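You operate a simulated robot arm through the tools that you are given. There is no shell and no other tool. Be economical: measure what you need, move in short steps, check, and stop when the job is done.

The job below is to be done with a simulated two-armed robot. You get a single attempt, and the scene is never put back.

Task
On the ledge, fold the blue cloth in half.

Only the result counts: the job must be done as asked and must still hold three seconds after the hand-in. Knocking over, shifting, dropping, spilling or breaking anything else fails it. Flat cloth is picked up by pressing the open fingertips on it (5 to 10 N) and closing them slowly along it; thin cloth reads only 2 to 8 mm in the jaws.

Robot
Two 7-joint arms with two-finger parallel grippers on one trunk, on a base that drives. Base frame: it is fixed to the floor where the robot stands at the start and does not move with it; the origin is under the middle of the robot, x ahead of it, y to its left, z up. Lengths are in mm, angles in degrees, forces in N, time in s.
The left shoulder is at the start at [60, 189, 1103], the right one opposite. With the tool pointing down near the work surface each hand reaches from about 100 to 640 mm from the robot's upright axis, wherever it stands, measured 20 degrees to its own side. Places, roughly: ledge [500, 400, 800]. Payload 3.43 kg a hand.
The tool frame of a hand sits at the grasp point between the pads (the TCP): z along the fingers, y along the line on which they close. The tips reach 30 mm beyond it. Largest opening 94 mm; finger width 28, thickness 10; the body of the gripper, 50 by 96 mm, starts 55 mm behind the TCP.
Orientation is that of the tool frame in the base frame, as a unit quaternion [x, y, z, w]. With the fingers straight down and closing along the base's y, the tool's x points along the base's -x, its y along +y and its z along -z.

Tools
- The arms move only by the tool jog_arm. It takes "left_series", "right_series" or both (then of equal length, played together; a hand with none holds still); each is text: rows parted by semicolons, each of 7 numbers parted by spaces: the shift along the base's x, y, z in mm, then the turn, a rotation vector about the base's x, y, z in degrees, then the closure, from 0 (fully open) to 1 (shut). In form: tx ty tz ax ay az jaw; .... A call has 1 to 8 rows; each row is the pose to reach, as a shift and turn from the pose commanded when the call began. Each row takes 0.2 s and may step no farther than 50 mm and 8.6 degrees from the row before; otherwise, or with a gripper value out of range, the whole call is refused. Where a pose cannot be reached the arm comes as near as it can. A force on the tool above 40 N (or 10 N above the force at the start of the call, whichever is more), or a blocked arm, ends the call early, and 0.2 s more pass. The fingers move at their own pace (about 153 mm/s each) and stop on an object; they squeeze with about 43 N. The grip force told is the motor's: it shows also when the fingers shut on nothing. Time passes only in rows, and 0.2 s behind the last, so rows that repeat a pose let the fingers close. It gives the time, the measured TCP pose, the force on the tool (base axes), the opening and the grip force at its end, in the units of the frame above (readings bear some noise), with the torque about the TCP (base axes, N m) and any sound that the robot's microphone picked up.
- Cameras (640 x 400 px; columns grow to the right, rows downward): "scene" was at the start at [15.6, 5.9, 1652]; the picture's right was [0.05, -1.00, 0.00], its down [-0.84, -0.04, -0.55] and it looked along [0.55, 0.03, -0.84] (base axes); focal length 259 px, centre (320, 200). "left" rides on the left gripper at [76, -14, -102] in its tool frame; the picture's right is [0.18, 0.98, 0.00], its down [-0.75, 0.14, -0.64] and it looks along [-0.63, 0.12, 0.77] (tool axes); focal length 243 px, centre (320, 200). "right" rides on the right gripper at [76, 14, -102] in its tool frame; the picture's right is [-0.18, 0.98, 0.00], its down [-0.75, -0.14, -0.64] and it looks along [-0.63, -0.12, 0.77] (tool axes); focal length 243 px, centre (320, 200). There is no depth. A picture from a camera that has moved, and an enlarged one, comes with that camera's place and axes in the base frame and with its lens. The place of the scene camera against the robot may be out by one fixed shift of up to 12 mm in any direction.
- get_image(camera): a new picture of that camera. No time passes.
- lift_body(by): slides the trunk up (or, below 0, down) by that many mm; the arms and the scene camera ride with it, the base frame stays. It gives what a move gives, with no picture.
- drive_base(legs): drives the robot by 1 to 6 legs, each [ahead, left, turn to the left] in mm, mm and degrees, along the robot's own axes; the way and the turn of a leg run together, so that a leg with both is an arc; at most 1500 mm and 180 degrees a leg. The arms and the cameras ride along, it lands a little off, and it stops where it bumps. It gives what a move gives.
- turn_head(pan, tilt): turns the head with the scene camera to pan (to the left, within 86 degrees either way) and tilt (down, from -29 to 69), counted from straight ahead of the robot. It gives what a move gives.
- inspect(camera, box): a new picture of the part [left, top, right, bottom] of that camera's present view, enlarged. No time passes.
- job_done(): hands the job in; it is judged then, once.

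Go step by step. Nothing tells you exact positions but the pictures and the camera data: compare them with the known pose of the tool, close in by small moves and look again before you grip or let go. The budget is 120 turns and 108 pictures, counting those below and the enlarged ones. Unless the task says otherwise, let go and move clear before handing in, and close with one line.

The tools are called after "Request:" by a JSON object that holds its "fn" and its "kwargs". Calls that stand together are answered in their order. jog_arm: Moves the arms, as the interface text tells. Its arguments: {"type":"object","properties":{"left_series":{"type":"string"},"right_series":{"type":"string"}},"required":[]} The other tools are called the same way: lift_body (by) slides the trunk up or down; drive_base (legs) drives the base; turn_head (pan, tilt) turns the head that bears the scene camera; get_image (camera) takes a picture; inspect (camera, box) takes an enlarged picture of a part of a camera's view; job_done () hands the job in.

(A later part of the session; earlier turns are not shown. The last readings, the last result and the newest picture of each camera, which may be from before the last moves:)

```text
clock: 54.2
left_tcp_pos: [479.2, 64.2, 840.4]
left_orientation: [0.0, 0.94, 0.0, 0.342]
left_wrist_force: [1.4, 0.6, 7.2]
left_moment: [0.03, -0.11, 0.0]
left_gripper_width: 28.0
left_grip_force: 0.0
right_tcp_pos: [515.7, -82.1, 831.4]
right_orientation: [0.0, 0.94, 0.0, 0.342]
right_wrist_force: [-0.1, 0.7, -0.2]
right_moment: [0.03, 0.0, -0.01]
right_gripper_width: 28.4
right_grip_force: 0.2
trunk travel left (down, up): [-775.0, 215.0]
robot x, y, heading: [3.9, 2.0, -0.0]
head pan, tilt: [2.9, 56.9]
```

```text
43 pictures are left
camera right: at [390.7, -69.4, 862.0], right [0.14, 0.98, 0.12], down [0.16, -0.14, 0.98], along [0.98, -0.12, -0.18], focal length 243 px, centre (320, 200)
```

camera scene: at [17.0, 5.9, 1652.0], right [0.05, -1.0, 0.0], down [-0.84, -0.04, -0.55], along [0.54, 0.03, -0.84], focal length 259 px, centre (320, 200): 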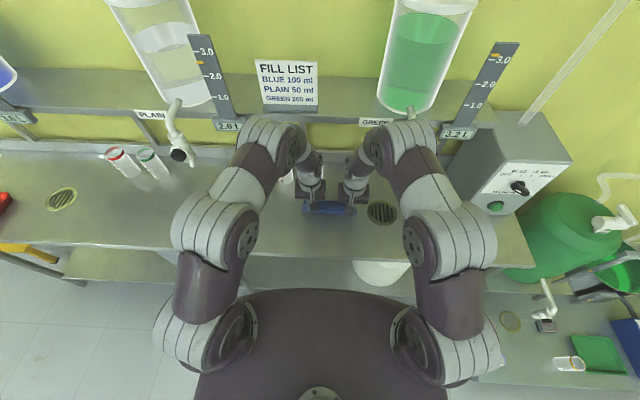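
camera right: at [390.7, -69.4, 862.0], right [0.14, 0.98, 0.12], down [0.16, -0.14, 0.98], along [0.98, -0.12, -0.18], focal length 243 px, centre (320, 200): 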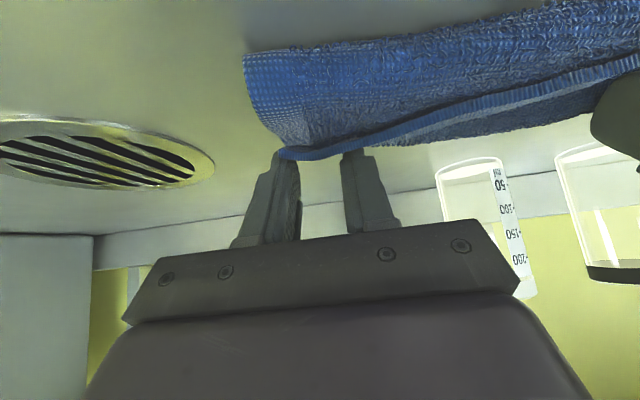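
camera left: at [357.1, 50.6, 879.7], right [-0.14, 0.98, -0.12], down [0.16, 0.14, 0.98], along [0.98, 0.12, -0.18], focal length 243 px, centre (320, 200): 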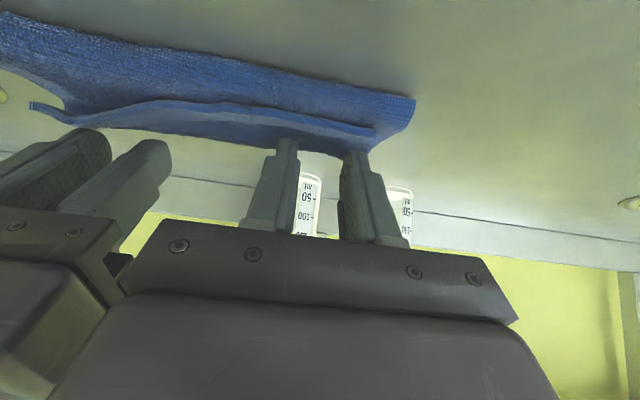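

The right fingertips are just past the cloth edge there. I'll raise, move back 13 mm and press again.

Request:
{"fn": "jog_arm", "kwargs": {"right_series": "0 0 8 0 0 0 0.7;-6 0 13 0 0 0 0.7;-13 0 13 0 0 0 0.7;-13 0 9 0 0 0 0.7;-13 0 6 0 0 0 0.7;-13 0 6 0 0 0 0.7"}}

Request:
{"fn": "get_image", "kwargs": {"camera": "right"}}

```text
clock: 55.6
left_tcp_pos: [481.0, 63.3, 839.8]
left_orientation: [0.0, 0.94, 0.0, 0.342]
left_wrist_force: [0.7, -0.5, 7.5]
left_moment: [0.02, -0.09, -0.01]
left_gripper_width: 27.9
left_grip_force: 0.1
right_tcp_pos: [502.5, -83.0, 838.8]
right_orientation: [0.0, 0.94, 0.0, 0.342]
right_wrist_force: [0.2, 0.7, -0.1]
right_moment: [0.01, 0.0, -0.01]
right_gripper_width: 28.1
right_grip_force: 0.0
trunk travel left (down, up): [-775.0, 215.0]
robot x, y, heading: [1.8, -0.0, -0.3]
head pan, tilt: [2.9, 56.9]
```

```text
42 pictures are left
camera right: at [378.0, -69.1, 868.3], right [0.14, 0.98, 0.12], down [0.16, -0.14, 0.98], along [0.98, -0.12, -0.18], focal length 243 px, centre (320, 200)
```

right: 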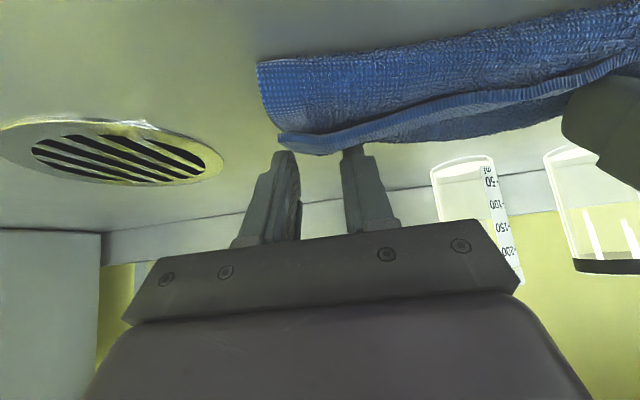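

Request:
{"fn": "jog_arm", "kwargs": {"right_series": "0 0 -1.5 0 0 0 0.7;0 0 -3 0 0 0 0.7;0 0 -4 0 0 0 0.7;0 0 -4 0 0 0 0.7"}}

```text
clock: 56.6
left_tcp_pos: [479.9, 63.4, 839.2]
left_orientation: [0.0, 0.94, 0.0, 0.342]
left_wrist_force: [1.9, 0.0, 8.0]
left_moment: [0.01, -0.1, 0.06]
left_gripper_width: 28.0
left_grip_force: 0.0
right_tcp_pos: [502.9, -83.7, 835.0]
right_orientation: [0.0, 0.94, 0.001, 0.342]
right_wrist_force: [-0.3, -0.4, 0.2]
right_moment: [0.03, 0.03, -0.04]
right_gripper_width: 28.3
right_grip_force: 0.6
trunk travel left (down, up): [-775.0, 215.0]
robot x, y, heading: [0.8, 1.2, 0.1]
head pan, tilt: [2.9, 56.9]
```

Request:
{"fn": "jog_arm", "kwargs": {"right_series": "0 0 -1 0 0 0 0.7;0 0 -2 0 0 0 0.7;0 0 -3 0 0 0 0.7;0 0 -3.5 0 0 0 0.7;0 0 -3.5 0 0 0 0.7"}}

Request:
{"fn": "get_image", "kwargs": {"camera": "right"}}

Request:
{"fn": "inspect", "kwargs": {"camera": "scene", "box": [270, 170, 390, 245]}}

```text
clock: 57.8
left_tcp_pos: [480.6, 64.0, 839.9]
left_orientation: [0.0, 0.939, 0.0, 0.343]
left_wrist_force: [1.5, 0.0, 7.0]
left_moment: [-0.01, -0.06, 0.05]
left_gripper_width: 28.3
left_grip_force: 0.1
right_tcp_pos: [502.3, -83.5, 831.7]
right_orientation: [0.0, 0.939, 0.0, 0.343]
right_wrist_force: [1.6, 0.0, 6.1]
right_moment: [0.17, -0.08, -0.01]
right_gripper_width: 28.3
right_grip_force: 0.4
trunk travel left (down, up): [-775.0, 215.0]
robot x, y, heading: [-1.7, -1.0, -0.1]
head pan, tilt: [2.9, 56.9]
```

```text
41 pictures are left
camera right: at [378.3, -70.0, 861.9], right [0.14, 0.98, 0.12], down [0.16, -0.14, 0.98], along [0.98, -0.12, -0.18], focal length 243 px, centre (320, 200)
```

right: 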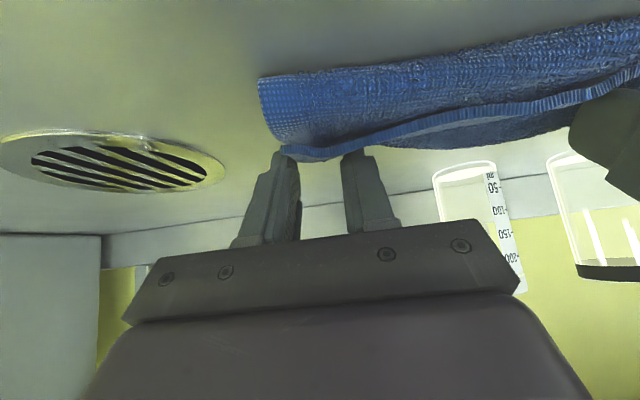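

```text
5.33 times, centred on (330, 208) of scene
camera zoom: at [14.3, 5.9, 1652.1], right [0.05, -1.0, 0.0], down [-0.84, -0.04, -0.55], along [0.55, 0.03, -0.84], focal length 1380 px, centre (267, 160)
```

zoom: 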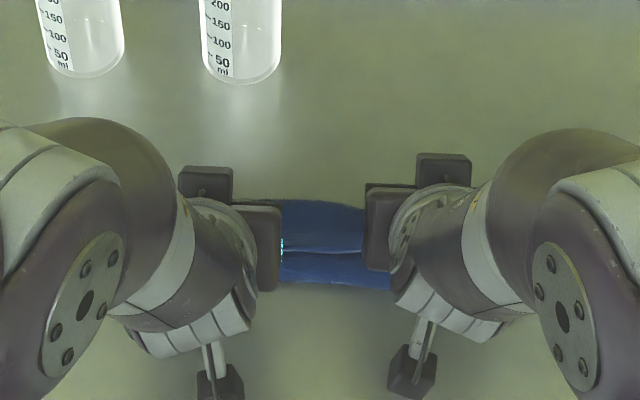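

Right contact is now 6 N. I'll close both hands slowly.

Request:
{"fn": "jog_arm", "kwargs": {"left_series": "0 0 0 0 0 0 0.74;0 0 0 0 0 0 0.78;0 0 0 0 0 0 0.82;0 -1 0 0 0 0 0.86;0 -1 0 0 0 0 0.90;0 -1 0 0 0 0 0.95;0 -1 0 0 0 0 1;0 -1 0 0 0 0 1", "right_series": "0 0 0 0 0 0 0.74;0 0 0 0 0 0 0.78;0 0 0 0 0 0 0.82;0 1 0 0 0 0 0.86;0 1 0 0 0 0 0.90;0 1 0 0 0 0 0.95;0 1 0 0 0 0 1;0 1 0 0 0 0 1"}}

Request:
{"fn": "get_image", "kwargs": {"camera": "left"}}

Request:
{"fn": "get_image", "kwargs": {"camera": "right"}}

```text
clock: 59.6
left_tcp_pos: [479.5, 62.1, 841.3]
left_orientation: [-0.001, 0.939, 0.0, 0.343]
left_wrist_force: [-0.4, -3.8, 3.9]
left_moment: [-0.13, -0.01, 0.01]
left_gripper_width: 3.1
left_grip_force: 37.9
right_tcp_pos: [500.9, -81.2, 832.5]
right_orientation: [0.0, 0.94, 0.0, 0.342]
right_wrist_force: [-1.6, 4.1, 3.6]
right_moment: [0.05, 0.02, -0.04]
right_gripper_width: 3.9
right_grip_force: 38.7
trunk travel left (down, up): [-775.0, 215.0]
robot x, y, heading: [1.3, 0.2, 0.2]
head pan, tilt: [2.9, 56.9]
```

```text
39 pictures are left
camera left: at [356.2, 48.3, 870.7], right [-0.14, 0.98, -0.12], down [0.16, 0.14, 0.98], along [0.98, 0.12, -0.18], focal length 243 px, centre (320, 200)
```

left: 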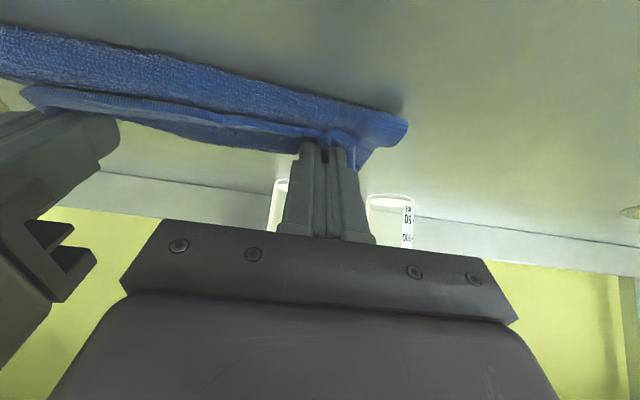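

```text
38 pictures are left
camera right: at [376.9, -68.6, 861.8], right [0.14, 0.98, 0.12], down [0.16, -0.14, 0.98], along [0.98, -0.12, -0.18], focal length 243 px, centre (320, 200)
```

right: 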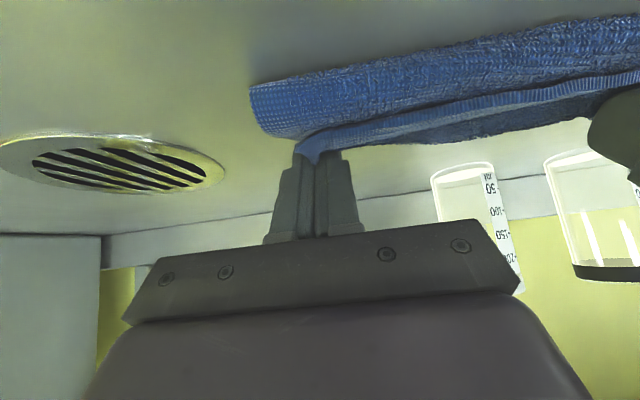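

Both hands hold the flap (3–4 mm). I'll lift and turn them upright.

Request:
{"fn": "jog_arm", "kwargs": {"left_series": "2 0 9 0 4 0 1;6 0 18 0 11 0 1;12 0 26 0 18 0 1;19 0 33 0 25 0 1;26 0 39 0 32 0 1;33 0 44 0 39 0 1;39 0 47 0 40 0 1;39 0 47 0 40 0 1", "right_series": "1 0 10 0 4 0 1;3 0 20 0 11 0 1;6 0 29 0 18 0 1;9 0 37 0 25 0 1;12 0 44 0 32 0 1;15 0 51 0 39 0 1;18 0 55 0 40 0 1;18 0 55 0 40 0 1"}}

Request:
{"fn": "get_image", "kwargs": {"camera": "left"}}

Request:
{"fn": "get_image", "kwargs": {"camera": "right"}}

```text
clock: 61.0
left_tcp_pos: [524.9, 70.6, 880.8]
left_orientation: [0.014, 0.996, 0.034, 0.075]
left_wrist_force: [-0.8, -33.2, 2.9]
left_moment: [-1.13, 0.08, 0.23]
left_gripper_width: 3.7
left_grip_force: 38.7
left hand out of reach, approached as far as the arm can: row 5
right_tcp_pos: [527.6, -93.9, 877.4]
right_orientation: [-0.015, 0.996, -0.037, 0.074]
right_wrist_force: [1.5, 32.6, -3.5]
right_moment: [0.49, -0.06, -0.53]
right_gripper_width: 4.3
right_grip_force: 39.4
right hand out of reach, approached as far as the arm can: row 4, 5
trunk travel left (down, up): [-775.0, 215.0]
robot x, y, heading: [-1.4, -1.5, 0.1]
head pan, tilt: [2.9, 56.9]
stopped in row 6 (left hand): the force on the tool passed its limit at 51 N (the readings are from after the stop); the commanded pose is now the measured one
```

```text
37 pictures are left
camera left: at [433.1, 53.0, 970.6], right [-0.16, 0.99, 0.04], down [0.65, 0.07, 0.76], along [0.74, 0.15, -0.65], focal length 243 px, centre (320, 200)
```

left: 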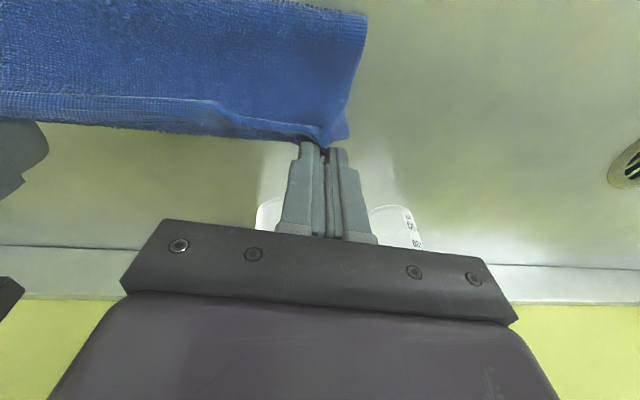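

```text
36 pictures are left
camera right: at [436.3, -74.8, 965.9], right [0.16, 0.99, -0.05], down [0.65, -0.07, 0.75], along [0.74, -0.15, -0.65], focal length 243 px, centre (320, 200)
```

right: 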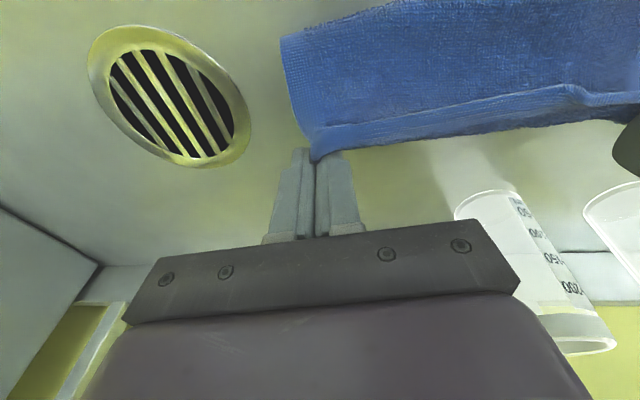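

The hands were pushed apart at the reach limit, so the cloth is taut sideways, but both still hold and the edge is now properly up. I'll ease the sideways tension, then move forward and down, pulling the top sheet taut.

Request:
{"fn": "jog_arm", "kwargs": {"left_series": "0 -5 0 0 2 0 1;3 -8 0 0 6 0 1;9 -8 -3 0 8.6 0 1;16 -8 -9 0 8.6 0 1;23 -8 -16 0 8.6 0 1;30 -8 -24 0 8.6 0 1;35 -8 -31 0 8.6 0 1;38 -8 -36 0 8.6 0 1", "right_series": "0 5 0 0 2 0 1;1 8 0 0 6 0 1;5 8 -3 0 8.6 0 1;11 8 -9 0 8.6 0 1;16 8 -16 0 8.6 0 1;21 8 -23 0 8.6 0 1;25 8 -29 0 8.6 0 1;28 8 -33 0 8.6 0 1"}}

Request:
{"fn": "get_image", "kwargs": {"camera": "left"}}

Request:
{"fn": "get_image", "kwargs": {"camera": "right"}}

Request:
{"fn": "inspect", "kwargs": {"camera": "scene", "box": [270, 170, 390, 245]}}

```text
clock: 62.8
left_tcp_pos: [559.7, 64.5, 844.7]
left_orientation: [0.017, 0.999, 0.035, -0.001]
left_wrist_force: [-1.5, -11.1, 1.3]
left_moment: [-0.38, 0.04, 0.11]
left_gripper_width: 3.1
left_grip_force: 38.4
right_tcp_pos: [551.3, -86.8, 845.5]
right_orientation: [-0.019, 0.999, -0.038, -0.002]
right_wrist_force: [1.2, 10.5, -0.7]
right_moment: [0.16, -0.03, -0.25]
right_gripper_width: 3.6
right_grip_force: 38.6
trunk travel left (down, up): [-775.0, 215.0]
robot x, y, heading: [-2.3, 0.5, -0.1]
head pan, tilt: [2.9, 56.9]
```

```text
35 pictures are left
camera left: at [483.1, 46.3, 947.7], right [-0.15, 0.99, 0.07], down [0.76, 0.07, 0.65], along [0.63, 0.15, -0.76], focal length 243 px, centre (320, 200)
```

left: 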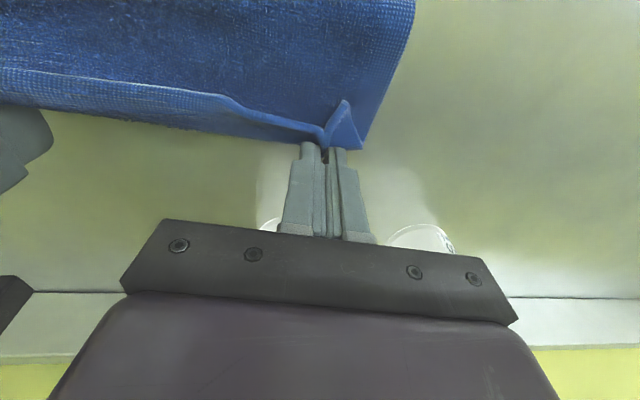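

```text
34 pictures are left
camera right: at [475.6, -69.4, 947.7], right [0.15, 0.99, -0.08], down [0.76, -0.06, 0.65], along [0.63, -0.15, -0.76], focal length 243 px, centre (320, 200)
```

right: 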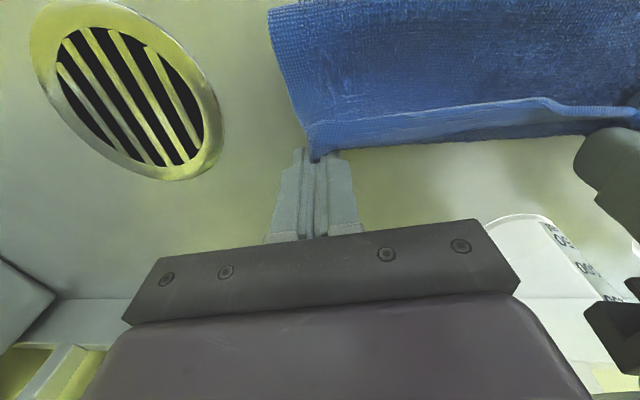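

```text
5.33 times, centred on (330, 208) of scene
camera zoom: at [16.0, 5.7, 1652.1], right [0.05, -1.0, 0.0], down [-0.84, -0.04, -0.55], along [0.54, 0.03, -0.84], focal length 1380 px, centre (267, 160)
```

zoom: 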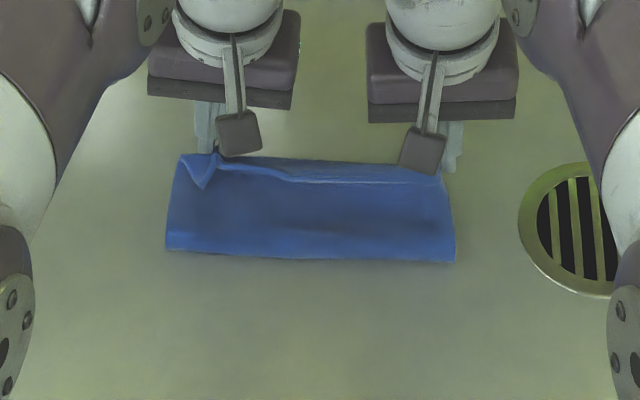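

The fold now looks good: fold line at x≈475, bottom far edge ≈555, and the top edge nearly there and taut. I'll ease forward a few mm, lower, release and rise.

Request:
{"fn": "jog_arm", "kwargs": {"left_series": "2 -2 -3 0 0 0 1;4 -3 -6 0 0 0 1;6 -3 -8 0 0 0 1;6 -3 -8 0 0 0 0.94;6 -3 -8 0 0 0 0.88;6 -3 -8 0 0 0 0.84;8 -3 8 0 0 0 0.84;8 -3 35 0 0 0 0.84", "right_series": "4 2 -3 0 0 0 1;8 3 -6 0 0 0 1;11 3 -8 0 0 0 1;11 3 -8 0 0 0 0.94;11 3 -8 0 0 0 0.88;11 3 -8 0 0 0 0.84;13 3 8 0 0 0 0.84;13 3 35 0 0 0 0.84"}}

Request:
{"fn": "get_image", "kwargs": {"camera": "left"}}

Request:
{"fn": "get_image", "kwargs": {"camera": "right"}}

Request:
{"fn": "inspect", "kwargs": {"camera": "scene", "box": [270, 170, 390, 245]}}

```text
clock: 64.6
left_tcp_pos: [566.9, 62.0, 880.5]
left_orientation: [0.016, 0.999, 0.036, -0.001]
left_wrist_force: [-0.8, 0.4, 0.4]
left_moment: [-0.01, -0.04, 0.02]
left_gripper_width: 15.3
left_grip_force: 0.0
right_tcp_pos: [564.3, -84.1, 881.4]
right_orientation: [-0.017, 0.999, -0.038, -0.001]
right_wrist_force: [-0.1, 0.0, 0.1]
right_moment: [-0.02, 0.0, 0.0]
right_gripper_width: 15.0
right_grip_force: 0.0
trunk travel left (down, up): [-775.0, 215.0]
robot x, y, heading: [4.7, -0.0, 0.1]
head pan, tilt: [2.9, 56.9]
```

```text
32 pictures are left
camera left: at [490.7, 43.3, 983.1], right [-0.15, 0.99, 0.07], down [0.76, 0.07, 0.65], along [0.63, 0.15, -0.76], focal length 243 px, centre (320, 200)
```

left: 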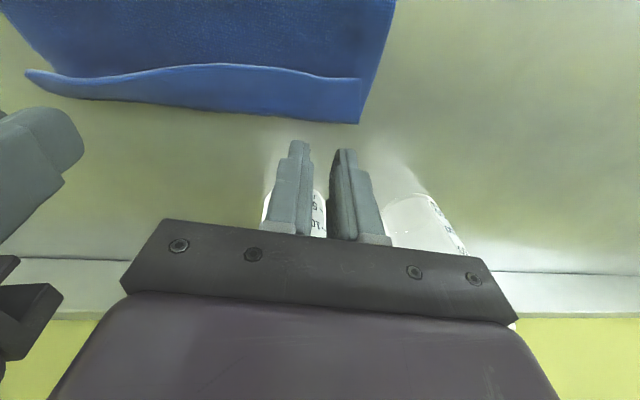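

```text
31 pictures are left
camera right: at [487.5, -65.4, 982.9], right [0.15, 0.99, -0.08], down [0.76, -0.06, 0.65], along [0.63, -0.15, -0.76], focal length 243 px, centre (320, 200)
```

right: 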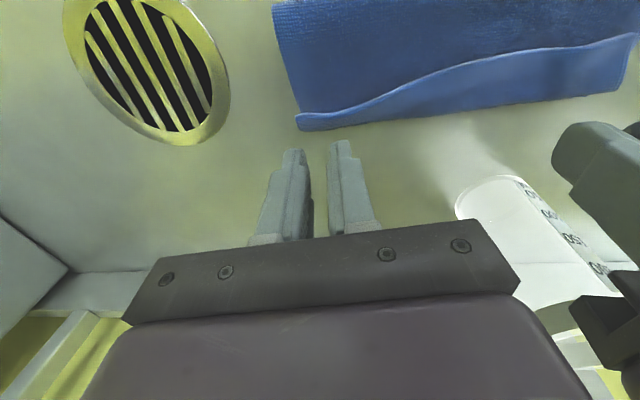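

```text
5.33 times, centred on (330, 208) of scene
camera zoom: at [13.7, 5.9, 1652.0], right [0.05, -1.0, 0.0], down [-0.84, -0.04, -0.55], along [0.55, 0.03, -0.84], focal length 1380 px, centre (267, 160)
```

zoom: 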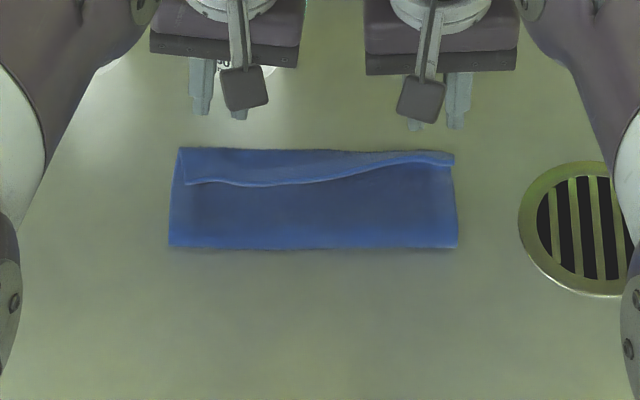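

Much better: the right edge is nearly flat, but the left still has a flap of about 30 mm and the layers are skewed. The cleanest way forward is to regrip the flap, unfold the cloth fully toward −x, and refold it taut with the tilt technique. I'll position the hands on the flap corners now.

Request:
{"fn": "jog_arm", "kwargs": {"left_series": "-14 1 -8 0 -2 0 0.7;-27 3 -16 0 -6 0 0.7;-27 3 -20 0 -14 0 0.7;-27 3 -24 0 -22 0 0.7;-27 3 -28 0 -30 0 0.7;-27 3 -33 0 -30 0 0.7;-27 3 -37 0 -30 0 0.7", "right_series": "0 2 -8 0 -2 0 0.7;3 4 -16 0 -6 0 0.7;3 4 -20 0 -14 0 0.7;3 4 -24 0 -22 0 0.7;3 4 -30 0 -30 0 0.7;3 4 -36 0 -30 0 0.7;3 4 -41 0 -30 0 0.7"}}

Request:
{"fn": "get_image", "kwargs": {"camera": "right"}}

Request:
{"fn": "get_image", "kwargs": {"camera": "left"}}

```text
clock: 66.2
left_tcp_pos: [540.0, 67.9, 844.3]
left_orientation: [0.006, 0.965, 0.039, 0.258]
left_wrist_force: [0.3, 0.0, -0.2]
left_moment: [0.01, -0.01, -0.02]
left_gripper_width: 28.3
left_grip_force: 0.0
right_tcp_pos: [569.6, -77.8, 838.9]
right_orientation: [-0.008, 0.965, -0.042, 0.257]
right_wrist_force: [0.3, 0.4, -0.1]
right_moment: [0.01, 0.01, -0.02]
right_gripper_width: 27.9
right_grip_force: 0.0
trunk travel left (down, up): [-775.0, 215.0]
robot x, y, heading: [-1.8, -1.2, 0.1]
head pan, tilt: [2.9, 56.9]
```

```text
29 pictures are left
camera right: at [452.2, -61.0, 889.0], right [0.17, 0.99, 0.01], down [0.33, -0.06, 0.94], along [0.93, -0.15, -0.34], focal length 243 px, centre (320, 200)
```

right: 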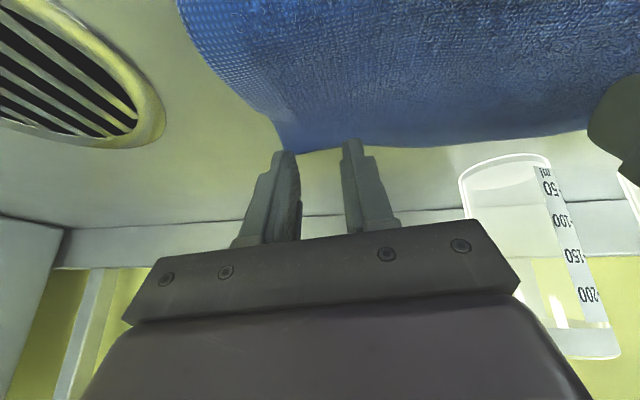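

```text
28 pictures are left
camera left: at [422.9, 47.7, 893.4], right [-0.17, 0.99, -0.02], down [0.33, 0.07, 0.94], along [0.93, 0.15, -0.34], focal length 243 px, centre (320, 200)
```

left: 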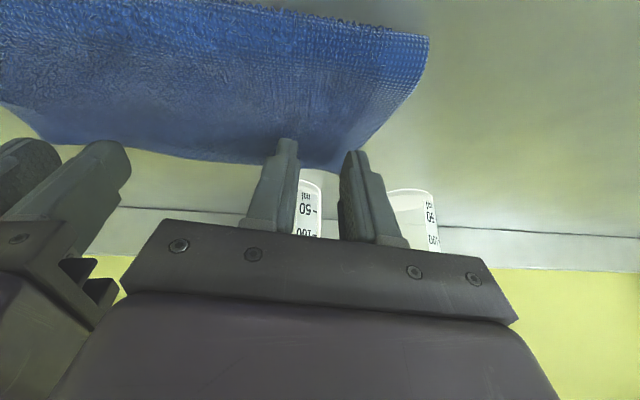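

Interesting: the flap is no longer visible and seems to have unrolled by itself. I'll lift the hands clear and look before touching anything.

Request:
{"fn": "jog_arm", "kwargs": {"left_series": "-5 5 10 0 6 0 0.7;-12 15 20 0 12 0 0.7;-30 35 35 0 20 0 0.7;-50 60 45 0 28 0 0.7;-70 85 55 0 30 0 0.7;-90 105 60 0 30 0 0.7", "right_series": "0 -5 10 0 6 0 0.7;-12 -15 20 0 12 0 0.7;-40 -35 35 0 20 0 0.7;-70 -60 45 0 28 0 0.7;-90 -85 55 0 30 0 0.7;-110 -105 60 0 30 0 0.7"}}

Request:
{"fn": "inspect", "kwargs": {"camera": "scene", "box": [270, 170, 390, 245]}}

Request:
{"fn": "get_image", "kwargs": {"camera": "right"}}

```text
clock: 67.6
left_tcp_pos: [451.8, 183.0, 899.6]
left_orientation: [0.015, 0.999, 0.031, -0.001]
left_wrist_force: [-0.6, -0.8, -0.1]
left_moment: [0.0, 0.0, -0.01]
left_gripper_width: 28.1
left_grip_force: 0.1
right_tcp_pos: [459.9, -172.7, 900.7]
right_orientation: [-0.022, 0.999, -0.042, -0.003]
right_wrist_force: [0.2, 0.4, -0.1]
right_moment: [-0.05, 0.02, 0.0]
right_gripper_width: 28.2
right_grip_force: 0.0
trunk travel left (down, up): [-775.0, 215.0]
robot x, y, heading: [0.6, 3.5, 0.1]
head pan, tilt: [2.9, 56.9]
```

```text
5.33 times, centred on (330, 208) of scene
camera zoom: at [18.5, 19.8, 1651.6], right [0.05, -1.0, 0.01], down [-0.84, -0.05, -0.54], along [0.54, 0.02, -0.84], focal length 1380 px, centre (267, 160)
```

zoom: 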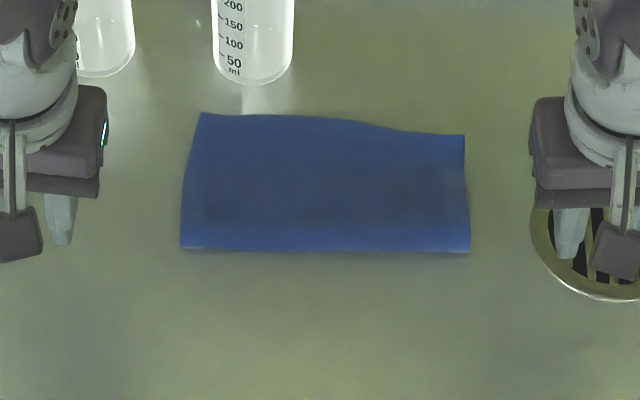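

```text
26 pictures are left
camera right: at [383.8, -155.2, 1002.7], right [0.14, 0.99, -0.08], down [0.76, -0.05, 0.65], along [0.63, -0.15, -0.76], focal length 243 px, centre (320, 200)
```

right: 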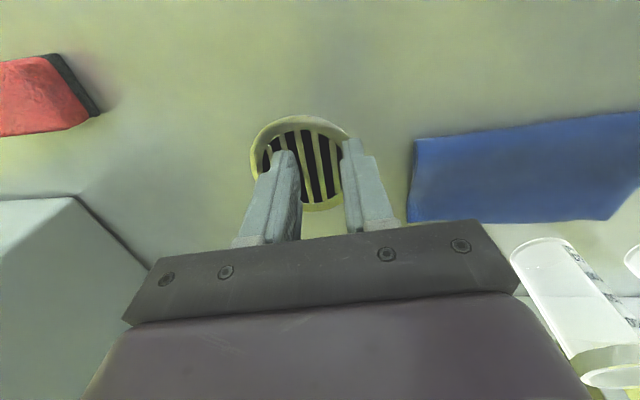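

The flap has unrolled fully: the top layer is now flat, textured side up, but too long. Its far edge is at x≈590–597, the fold at ≈480–487, and the bottom layer's far edge is hidden at about 528–551. Next I'll grip the top layer's far corners, raise them above the new fold line so the bottom edge shows, and then lay them down onto it.

Request:
{"fn": "jog_arm", "kwargs": {"left_series": "10 -45 0 0 0 0 0.7;25 -90 0 0 0 0 0.7;60 -111 0 0 0 0 0.7;98 -111 -10 0 0 0 0.7;129 -111 -25 0 0 0 0.7;129 -111 -45 0 0 0 0.7;129 -111 -45 0 0 0 0.7", "right_series": "10 40 0 0 0 0 0.7;25 80 0 0 0 0 0.7;55 95 0 0 0 0 0.7;85 95 -10 0 0 0 0.7;112 95 -25 0 0 0 0.7;112 95 -46 0 0 0 0.7;112 95 -46 0 0 0 0.7"}}

Request:
{"fn": "get_image", "kwargs": {"camera": "left"}}

Request:
{"fn": "get_image", "kwargs": {"camera": "right"}}

```text
clock: 69.3
left_tcp_pos: [585.3, 59.9, 863.0]
left_orientation: [0.016, 0.999, 0.034, 0.009]
left_wrist_force: [-2.0, 1.0, 21.4]
left_moment: [-0.33, -1.05, -0.01]
left_gripper_width: 28.2
left_grip_force: 0.0
right_tcp_pos: [569.8, -91.0, 851.8]
right_orientation: [-0.019, 0.999, -0.038, -0.003]
right_wrist_force: [-0.6, 0.5, -0.2]
right_moment: [0.02, 0.02, -0.01]
right_gripper_width: 28.4
right_grip_force: 0.1
trunk travel left (down, up): [-775.0, 215.0]
robot x, y, heading: [3.6, 0.2, 0.1]
head pan, tilt: [2.9, 56.9]
stopped in row 7 (left hand): the force on the tool passed its limit at 43 N (the readings are from after the stop); the commanded pose is now the measured one
```

```text
25 pictures are left
camera left: at [507.3, 41.6, 964.8], right [-0.15, 0.99, 0.06], down [0.75, 0.07, 0.66], along [0.65, 0.15, -0.75], focal length 243 px, centre (320, 200)
```

left: 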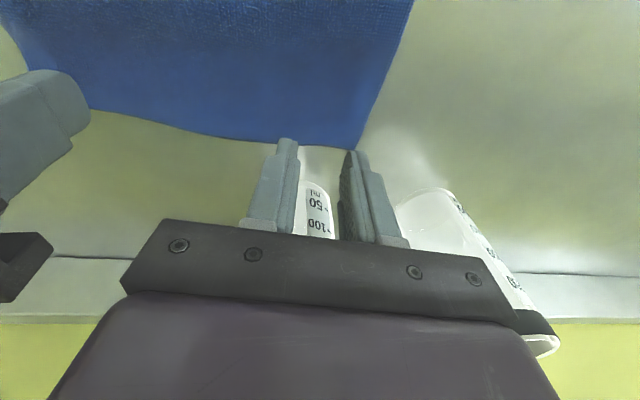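

```text
24 pictures are left
camera right: at [493.9, -73.0, 954.7], right [0.15, 0.99, -0.08], down [0.76, -0.06, 0.65], along [0.63, -0.15, -0.76], focal length 243 px, centre (320, 200)
```

right: 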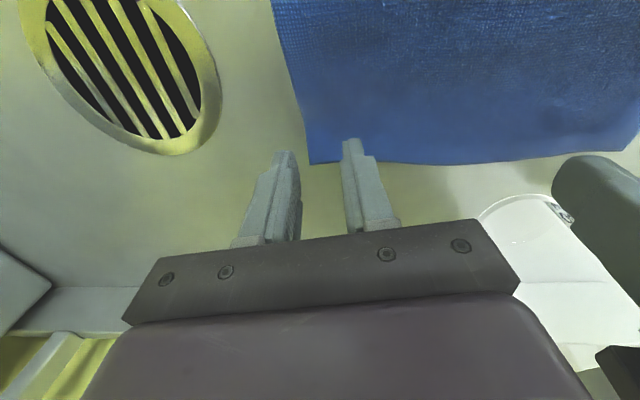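

The left hand's body is pressing down on the rim of the bottle behind the cloth. I'll lift the left hand straight up and check the bottle.

Request:
{"fn": "jog_arm", "kwargs": {"left_series": "0 0 6 0 0 0 0.7;0 0 15 0 0 0 0.7;0 0 30 0 0 0 0.7;0 0 50 0 0 0 0.7;-20 0 70 0 0 0 0.7;-50 0 80 0 0 0 0.7"}}

Request:
{"fn": "inspect", "kwargs": {"camera": "scene", "box": [230, 140, 390, 240]}}

Request:
{"fn": "get_image", "kwargs": {"camera": "left"}}

```text
clock: 70.7
left_tcp_pos: [530.8, 58.7, 943.6]
left_orientation: [0.016, 0.999, 0.033, 0.006]
left_wrist_force: [0.0, 0.3, 0.0]
left_moment: [0.05, -0.06, -0.01]
left_gripper_width: 28.1
left_grip_force: 0.1
right_tcp_pos: [568.0, -92.6, 854.3]
right_orientation: [-0.019, 0.999, -0.038, -0.001]
right_wrist_force: [0.1, -0.8, 0.6]
right_moment: [-0.03, -0.01, -0.03]
right_gripper_width: 28.2
right_grip_force: 0.1
trunk travel left (down, up): [-775.0, 215.0]
robot x, y, heading: [0.0, 3.6, -0.0]
head pan, tilt: [2.9, 56.9]
```

```text
4.00 times, centred on (310, 190) of scene
camera zoom: at [11.5, 5.4, 1652.4], right [0.05, -1.0, 0.0], down [-0.84, -0.04, -0.55], along [0.55, 0.03, -0.84], focal length 1035 px, centre (360, 240)
```

zoom: 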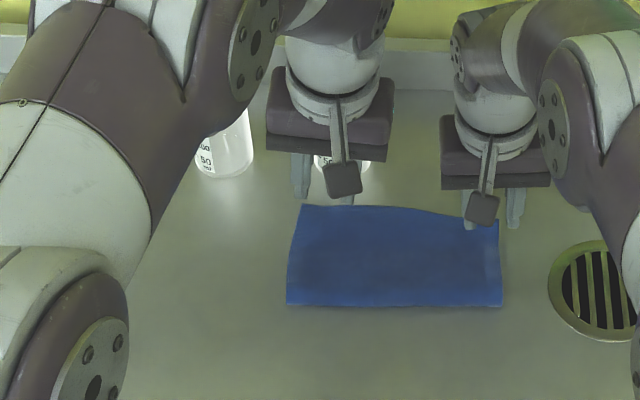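

```text
22 pictures are left
camera left: at [451.9, 40.0, 1043.5], right [-0.15, 0.99, 0.06], down [0.75, 0.07, 0.66], along [0.65, 0.15, -0.75], focal length 243 px, centre (320, 200)
```

left: 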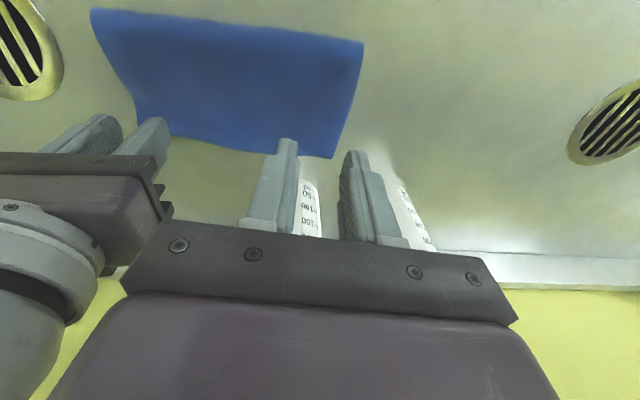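

The bottle is still upright in place. To stay clear of it, I'll first drag the whole folded cloth about 75 mm toward the robot, pressing with closed fingertips.

Request:
{"fn": "jog_arm", "kwargs": {"left_series": "-16 6 -20 0 0 0 1;-16 6 -50 0 0 0 1;-16 6 -80 0 0 0 1;-16 6 -97 0 0 0 1;-16 6 -104 0 0 0 1;-16 6 -105 0 0 0 1", "right_series": "-15 6 2 0 0 0 1;-35 12 2 0 0 0 1;-53 17 0 0 0 0 1;-53 17 -8 0 0 0 1;-53 17 -14 0 0 0 1;-53 17 -16 0 0 0 1"}}

```text
clock: 72.1
left_tcp_pos: [517.5, 65.4, 836.2]
left_orientation: [0.016, 0.999, 0.034, 0.006]
left_wrist_force: [-1.2, -1.0, 5.2]
left_moment: [-0.05, 0.09, -0.02]
left_gripper_width: 0.2
left_grip_force: 33.9
right_tcp_pos: [517.6, -74.1, 838.7]
right_orientation: [-0.019, 0.999, -0.037, -0.001]
right_wrist_force: [0.5, 1.0, 2.6]
right_moment: [0.05, -0.01, -0.01]
right_gripper_width: 0.0
right_grip_force: 32.4
trunk travel left (down, up): [-775.0, 215.0]
robot x, y, heading: [0.1, -0.5, 0.0]
head pan, tilt: [2.9, 56.9]
```

Request:
{"fn": "jog_arm", "kwargs": {"left_series": "-8 0 0 0 0 0 1;-18 0 0 0 0 0 1;-28 0 0 0 0 0 1;-38 0 0 0 0 0 1;-48 0 0 0 0 0 1;-58 0 0 0 0 0 1;-68 0 0 0 0 0 1;-75 0 0 0 0 0 1", "right_series": "-8 0 -1 0 0 0 1;-18 0 -1 0 0 0 1;-28 0 -1 0 0 0 1;-38 0 -1 0 0 0 1;-48 0 -1 0 0 0 1;-58 0 -1 0 0 0 1;-68 0 -1 0 0 0 1;-75 0 -1 0 0 0 1"}}

Request:
{"fn": "jog_arm", "kwargs": {"left_series": "0 0 15 0 0 0 1;10 0 40 0 0 0 0.7;10 20 60 0 0 0 0.7", "right_series": "0 0 15 0 0 0 1;10 0 40 0 0 0 0.7;10 -20 60 0 0 0 0.7"}}

Request:
{"fn": "get_image", "kwargs": {"camera": "left"}}

Request:
{"fn": "get_image", "kwargs": {"camera": "right"}}

```text
clock: 73.9
left_tcp_pos: [442.6, 66.0, 834.9]
left_orientation: [0.016, 0.999, 0.034, 0.005]
left_wrist_force: [2.0, -2.6, 11.9]
left_moment: [-0.11, -0.01, 0.04]
left_gripper_width: 0.0
left_grip_force: 33.1
right_tcp_pos: [441.6, -75.4, 836.5]
right_orientation: [-0.018, 0.999, -0.038, -0.001]
right_wrist_force: [2.5, 4.2, 10.3]
right_moment: [0.11, -0.01, -0.01]
right_gripper_width: 0.0
right_grip_force: 32.7
trunk travel left (down, up): [-775.0, 215.0]
robot x, y, heading: [2.0, -4.2, -0.2]
head pan, tilt: [2.9, 56.9]
```

```text
clock: 74.7
left_tcp_pos: [453.6, 86.4, 893.0]
left_orientation: [0.016, 0.999, 0.034, 0.004]
left_wrist_force: [0.1, -1.3, 1.3]
left_moment: [-0.02, 0.0, -0.03]
left_gripper_width: 28.1
left_grip_force: 0.1
right_tcp_pos: [450.4, -95.3, 894.7]
right_orientation: [-0.018, 0.999, -0.039, -0.002]
right_wrist_force: [-0.4, 0.5, 0.8]
right_moment: [-0.03, 0.03, 0.01]
right_gripper_width: 28.1
right_grip_force: 0.0
trunk travel left (down, up): [-775.0, 215.0]
robot x, y, heading: [-1.5, -1.4, -0.2]
head pan, tilt: [2.9, 56.9]
```

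```text
21 pictures are left
camera left: at [375.4, 68.4, 995.3], right [-0.15, 0.99, 0.07], down [0.75, 0.07, 0.66], along [0.64, 0.15, -0.75], focal length 243 px, centre (320, 200)
```

left: 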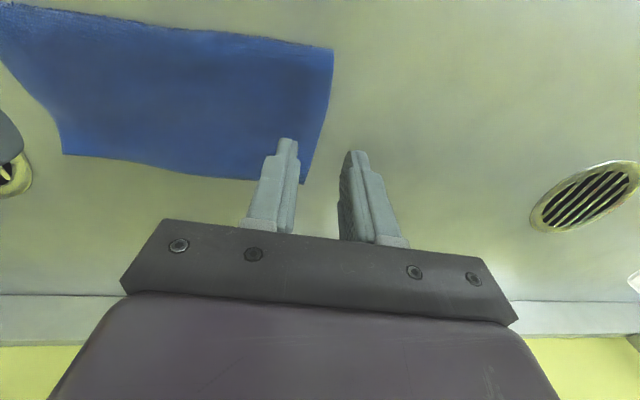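

```text
20 pictures are left
camera right: at [374.7, -75.9, 997.2], right [0.15, 0.99, -0.08], down [0.76, -0.06, 0.65], along [0.63, -0.15, -0.76], focal length 243 px, centre (320, 200)
```

right: 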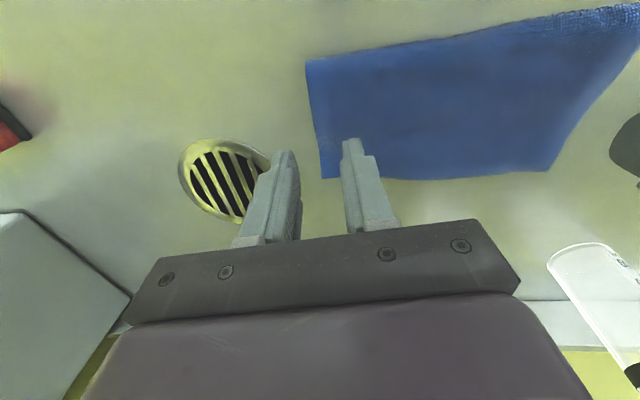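

Now the cloth is well clear: fold at x≈404, top edge at [520, 89] and [508, −110]. I'll grip the top layer's far corners, which lie there as a single layer.

Request:
{"fn": "jog_arm", "kwargs": {"left_series": "17 -7 -5 0 0 0 0.7;34 -14 -20 0 0 0 0.7;50 -20 -35 0 0 0 0.7;50 -20 -50 0 0 0 0.7;50 -20 -57 0 0 0 0.7;50 -20 -60 0 0 0 0.7;50 -20 -60 0 0 0 0.7", "right_series": "14 3 -5 0 0 0 0.7;28 6 -20 0 0 0 0.7;43 10 -35 0 0 0 0.7;43 10 -50 0 0 0 0.7;43 10 -58 0 0 0 0.7;43 10 -61 0 0 0 0.7;43 10 -61 0 0 0 0.7"}}

```text
clock: 76.3
left_tcp_pos: [503.8, 66.2, 834.9]
left_orientation: [0.017, 0.999, 0.033, 0.006]
left_wrist_force: [0.5, -1.1, 3.1]
left_moment: [-0.07, 0.04, -0.02]
left_gripper_width: 28.0
left_grip_force: 0.1
right_tcp_pos: [497.7, -84.3, 833.4]
right_orientation: [-0.019, 0.999, -0.039, -0.002]
right_wrist_force: [0.4, -0.4, 6.4]
right_moment: [0.09, 0.02, -0.02]
right_gripper_width: 27.9
right_grip_force: 0.0
trunk travel left (down, up): [-775.0, 215.0]
robot x, y, heading: [-2.6, 1.3, -0.1]
head pan, tilt: [2.9, 56.9]
```

Request:
{"fn": "jog_arm", "kwargs": {"left_series": "0 0 -1.5 0 0 0 0.7;0 0 -1.5 0 0 0 0.75;0 0 -1.5 0 0 0 0.79;0 -1 -1.5 0 0 0 0.83;0 -1 -1.5 0 0 0 0.88;0 -1 -1.5 0 0 0 0.94;0 -1 -1.5 0 0 0 1;0 -1 -1.5 0 0 0 1", "right_series": "-3 0 -0.5 0 0 0 0.7;-3 0 -0.5 0 0 0 0.75;-3 0 -0.5 0 0 0 0.79;-3 1 -0.5 0 0 0 0.83;-3 1 -0.5 0 0 0 0.88;-3 1 -0.5 0 0 0 0.94;-3 1 -0.5 0 0 0 1;-3 1 -0.5 0 0 0 1"}}

```text
clock: 78.1
left_tcp_pos: [501.0, 64.2, 833.1]
left_orientation: [0.016, 0.999, 0.034, 0.005]
left_wrist_force: [-0.9, -1.3, 2.4]
left_moment: [-0.02, 0.03, -0.05]
left_gripper_width: 3.5
left_grip_force: 38.2
right_tcp_pos: [493.5, -84.6, 834.1]
right_orientation: [-0.018, 0.999, -0.038, -0.002]
right_wrist_force: [-0.4, 1.2, 2.5]
right_moment: [0.0, 0.04, -0.02]
right_gripper_width: 0.0
right_grip_force: 33.1
trunk travel left (down, up): [-775.0, 215.0]
robot x, y, heading: [5.0, 2.8, 0.1]
head pan, tilt: [2.9, 56.9]
```

The left has it; the right slipped. I'll retry the right a little further inboard with more pressure.

Request:
{"fn": "jog_arm", "kwargs": {"right_series": "0 4 6 0 0 0 1;-3 4 6 0 0 0 0.7;-3 4 3 0 0 0 0.7;-3 4 0 0 0 0 0.7;-3 4 -1.5 0 0 0 0.7;-3 4 -1.8 0 0 0 0.7"}}

```text
clock: 79.5
left_tcp_pos: [501.5, 65.9, 835.6]
left_orientation: [0.016, 0.999, 0.034, 0.006]
left_wrist_force: [0.7, -0.4, 0.4]
left_moment: [0.0, 0.02, -0.03]
left_gripper_width: 3.3
left_grip_force: 37.6
right_tcp_pos: [489.8, -79.2, 834.1]
right_orientation: [-0.018, 0.999, -0.037, 0.001]
right_wrist_force: [0.9, 1.3, 22.4]
right_moment: [0.46, -0.01, -0.01]
right_gripper_width: 27.6
right_grip_force: 0.1
trunk travel left (down, up): [-775.0, 215.0]
robot x, y, heading: [-0.7, -2.5, 0.1]
head pan, tilt: [2.9, 56.9]
```

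Request:
{"fn": "jog_arm", "kwargs": {"right_series": "0 0 1 0 0 0 0.7;0 0 1 0 0 0 0.75;0 0 1 0 0 0 0.79;0 0 1 0 0 0 0.83;0 0 1 0 0 0 0.88;0 0 1 0 0 0 0.94;0 0 1 0 0 0 1;0 0 1 0 0 0 1"}}

Request:
{"fn": "get_image", "kwargs": {"camera": "right"}}

```text
clock: 81.3
left_tcp_pos: [501.4, 65.0, 836.0]
left_orientation: [0.016, 0.999, 0.033, 0.006]
left_wrist_force: [-1.2, -17.2, 1.0]
left_moment: [-0.53, 0.07, 0.01]
left_gripper_width: 3.7
left_grip_force: 37.6
right_tcp_pos: [489.5, -79.5, 833.0]
right_orientation: [-0.018, 0.999, -0.039, -0.001]
right_wrist_force: [-0.1, 20.3, 14.5]
right_moment: [0.65, -0.04, -0.09]
right_gripper_width: 4.0
right_grip_force: 39.0
trunk travel left (down, up): [-775.0, 215.0]
robot x, y, heading: [-0.8, -0.4, -0.1]
head pan, tilt: [2.9, 56.9]
```

```text
19 pictures are left
camera right: at [412.4, -60.5, 935.0], right [0.15, 0.99, -0.08], down [0.76, -0.06, 0.65], along [0.63, -0.15, -0.76], focal length 243 px, centre (320, 200)
```

right: 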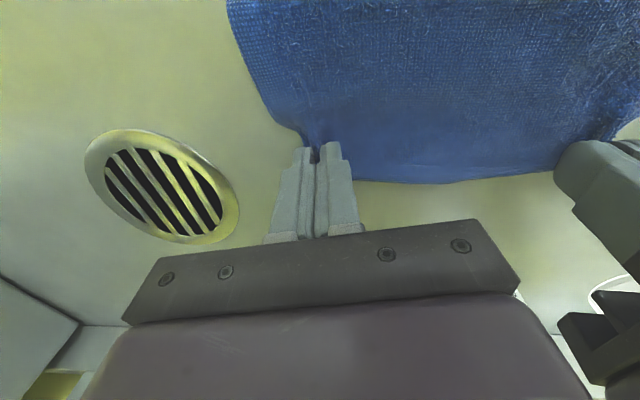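

Both hands now hold the top layer. I'll lift and carry it back over the new fold line so that the bottom layer's far edge is uncovered, then look.

Request:
{"fn": "jog_arm", "kwargs": {"left_series": "0 -3 10 0 0 0 1;-10 -4 25 0 0 0 1;-30 -4 36 0 0 0 1;-55 -4 42 0 0 0 1;-80 -4 44 0 0 0 1;-102 -4 44 0 0 0 1;-118 -4 44 0 0 0 1;-118 -4 44 0 0 0 1", "right_series": "0 3 10 0 0 0 1;-7 4 25 0 0 0 1;-22 4 36 0 0 0 1;-40 4 44 0 0 0 1;-58 4 46 0 0 0 1;-75 4 46 0 0 0 1;-88 4 46 0 0 0 1;-88 4 46 0 0 0 1"}}

Request:
{"fn": "inspect", "kwargs": {"camera": "scene", "box": [260, 180, 400, 268]}}

Request:
{"fn": "get_image", "kwargs": {"camera": "left"}}

Request:
{"fn": "get_image", "kwargs": {"camera": "right"}}

```text
clock: 83.1
left_tcp_pos: [384.6, 58.9, 877.5]
left_orientation: [0.016, 0.999, 0.034, 0.003]
left_wrist_force: [0.2, -3.3, 0.3]
left_moment: [-0.06, 0.0, -0.03]
left_gripper_width: 3.5
left_grip_force: 37.8
right_tcp_pos: [402.0, -75.5, 878.3]
right_orientation: [-0.019, 0.999, -0.039, -0.003]
right_wrist_force: [-1.0, 2.8, -0.2]
right_moment: [0.06, -0.03, -0.05]
right_gripper_width: 3.8
right_grip_force: 37.9
trunk travel left (down, up): [-775.0, 215.0]
robot x, y, heading: [3.0, -0.3, 0.3]
head pan, tilt: [2.9, 56.9]
```

```text
4.55 times, centred on (330, 224) of scene
camera zoom: at [16.1, 5.8, 1652.0], right [0.05, -1.0, 0.0], down [-0.84, -0.04, -0.55], along [0.54, 0.03, -0.84], focal length 1176 px, centre (274, 91)
```

zoom: 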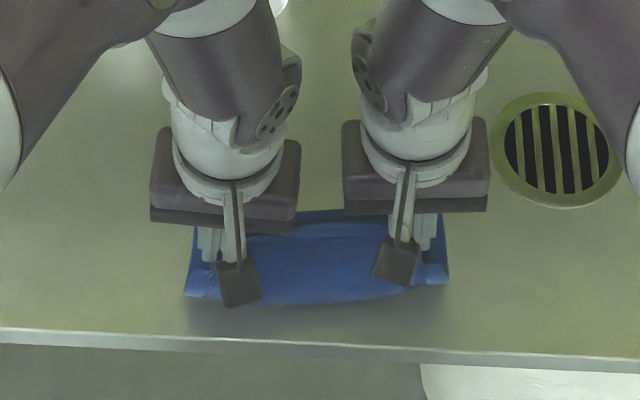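

```text
17 pictures are left
camera left: at [306.8, 42.0, 979.1], right [-0.15, 0.99, 0.07], down [0.75, 0.07, 0.66], along [0.64, 0.15, -0.75], focal length 243 px, centre (320, 200)
```

left: 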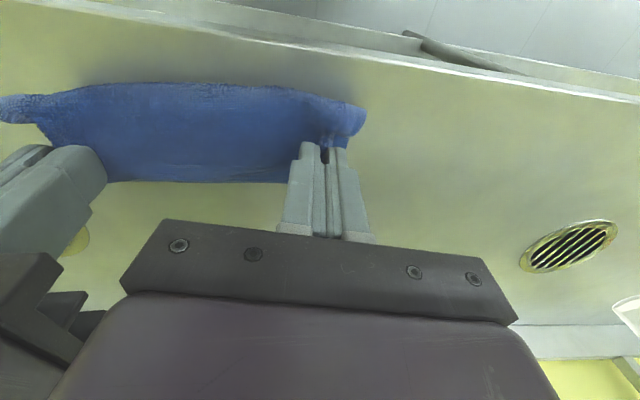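

```text
16 pictures are left
camera right: at [324.9, -57.7, 979.8], right [0.15, 0.99, -0.08], down [0.76, -0.06, 0.65], along [0.63, -0.15, -0.76], focal length 243 px, centre (320, 200)
```

right: 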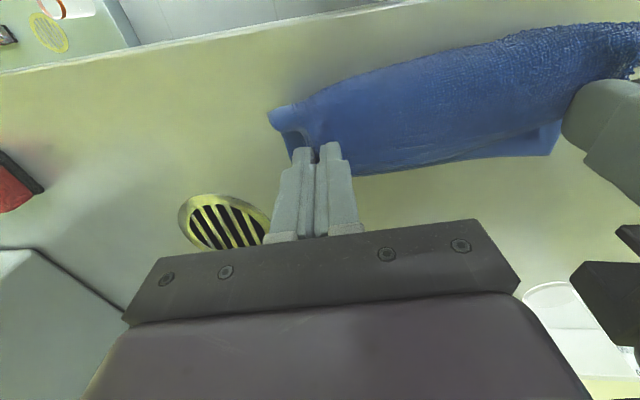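

The bottom layer's far edge is now exposed, at about [442, 90] on the left and [453, −107] on the right. I'll swing the held edge forward and down onto it.

Request:
{"fn": "jog_arm", "kwargs": {"left_series": "8 1 1 0 0 0 1;16 2 -3 0 0 0 1;25 3 -9 0 0 0 1;33 4 -18 0 0 0 1;37 4 -27 0 0 0 1;39 4 -35 0 0 0 1;39 4 -39 0 0 0 1;39 4 -39 0 0 0 1", "right_series": "7 0 1 0 0 0 1;14 -1 -3 0 0 0 1;21 -2 -9 0 0 0 1;27 -3 -18 0 0 0 1;31 -3 -27 0 0 0 1;33 -3 -35 0 0 0 1;33 -3 -39 0 0 0 1;33 -3 -39 0 0 0 1"}}

Request:
{"fn": "get_image", "kwargs": {"camera": "left"}}

Request:
{"fn": "get_image", "kwargs": {"camera": "right"}}

```text
clock: 84.9
left_tcp_pos: [423.6, 64.4, 839.1]
left_orientation: [0.017, 0.999, 0.034, 0.004]
left_wrist_force: [0.6, -10.7, 0.1]
left_moment: [-0.33, -0.02, 0.03]
left_gripper_width: 3.1
left_grip_force: 38.0
right_tcp_pos: [434.3, -78.4, 840.2]
right_orientation: [-0.019, 0.999, -0.038, -0.002]
right_wrist_force: [-0.6, 10.2, 0.5]
right_moment: [0.28, 0.06, -0.04]
right_gripper_width: 4.1
right_grip_force: 38.1
trunk travel left (down, up): [-775.0, 215.0]
robot x, y, heading: [-1.6, -0.9, -0.0]
head pan, tilt: [2.9, 56.9]
```

```text
15 pictures are left
camera left: at [346.0, 45.5, 940.7], right [-0.15, 0.99, 0.06], down [0.75, 0.07, 0.66], along [0.64, 0.15, -0.75], focal length 243 px, centre (320, 200)
```

left: 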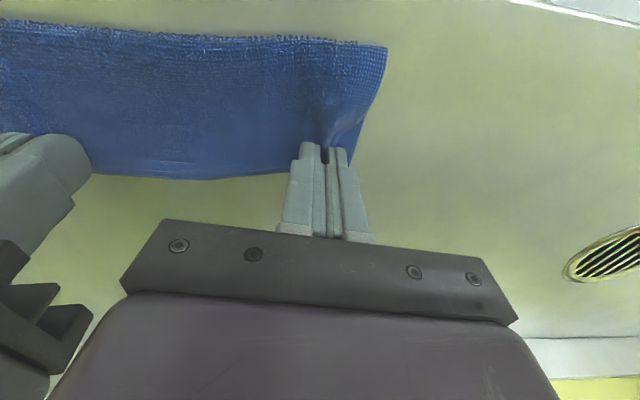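

```text
14 pictures are left
camera right: at [357.9, -59.6, 941.9], right [0.15, 0.99, -0.08], down [0.76, -0.06, 0.65], along [0.63, -0.15, -0.76], focal length 243 px, centre (320, 200)
```

right: 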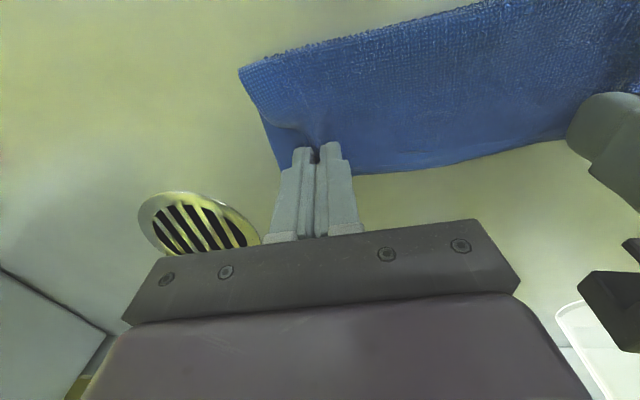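

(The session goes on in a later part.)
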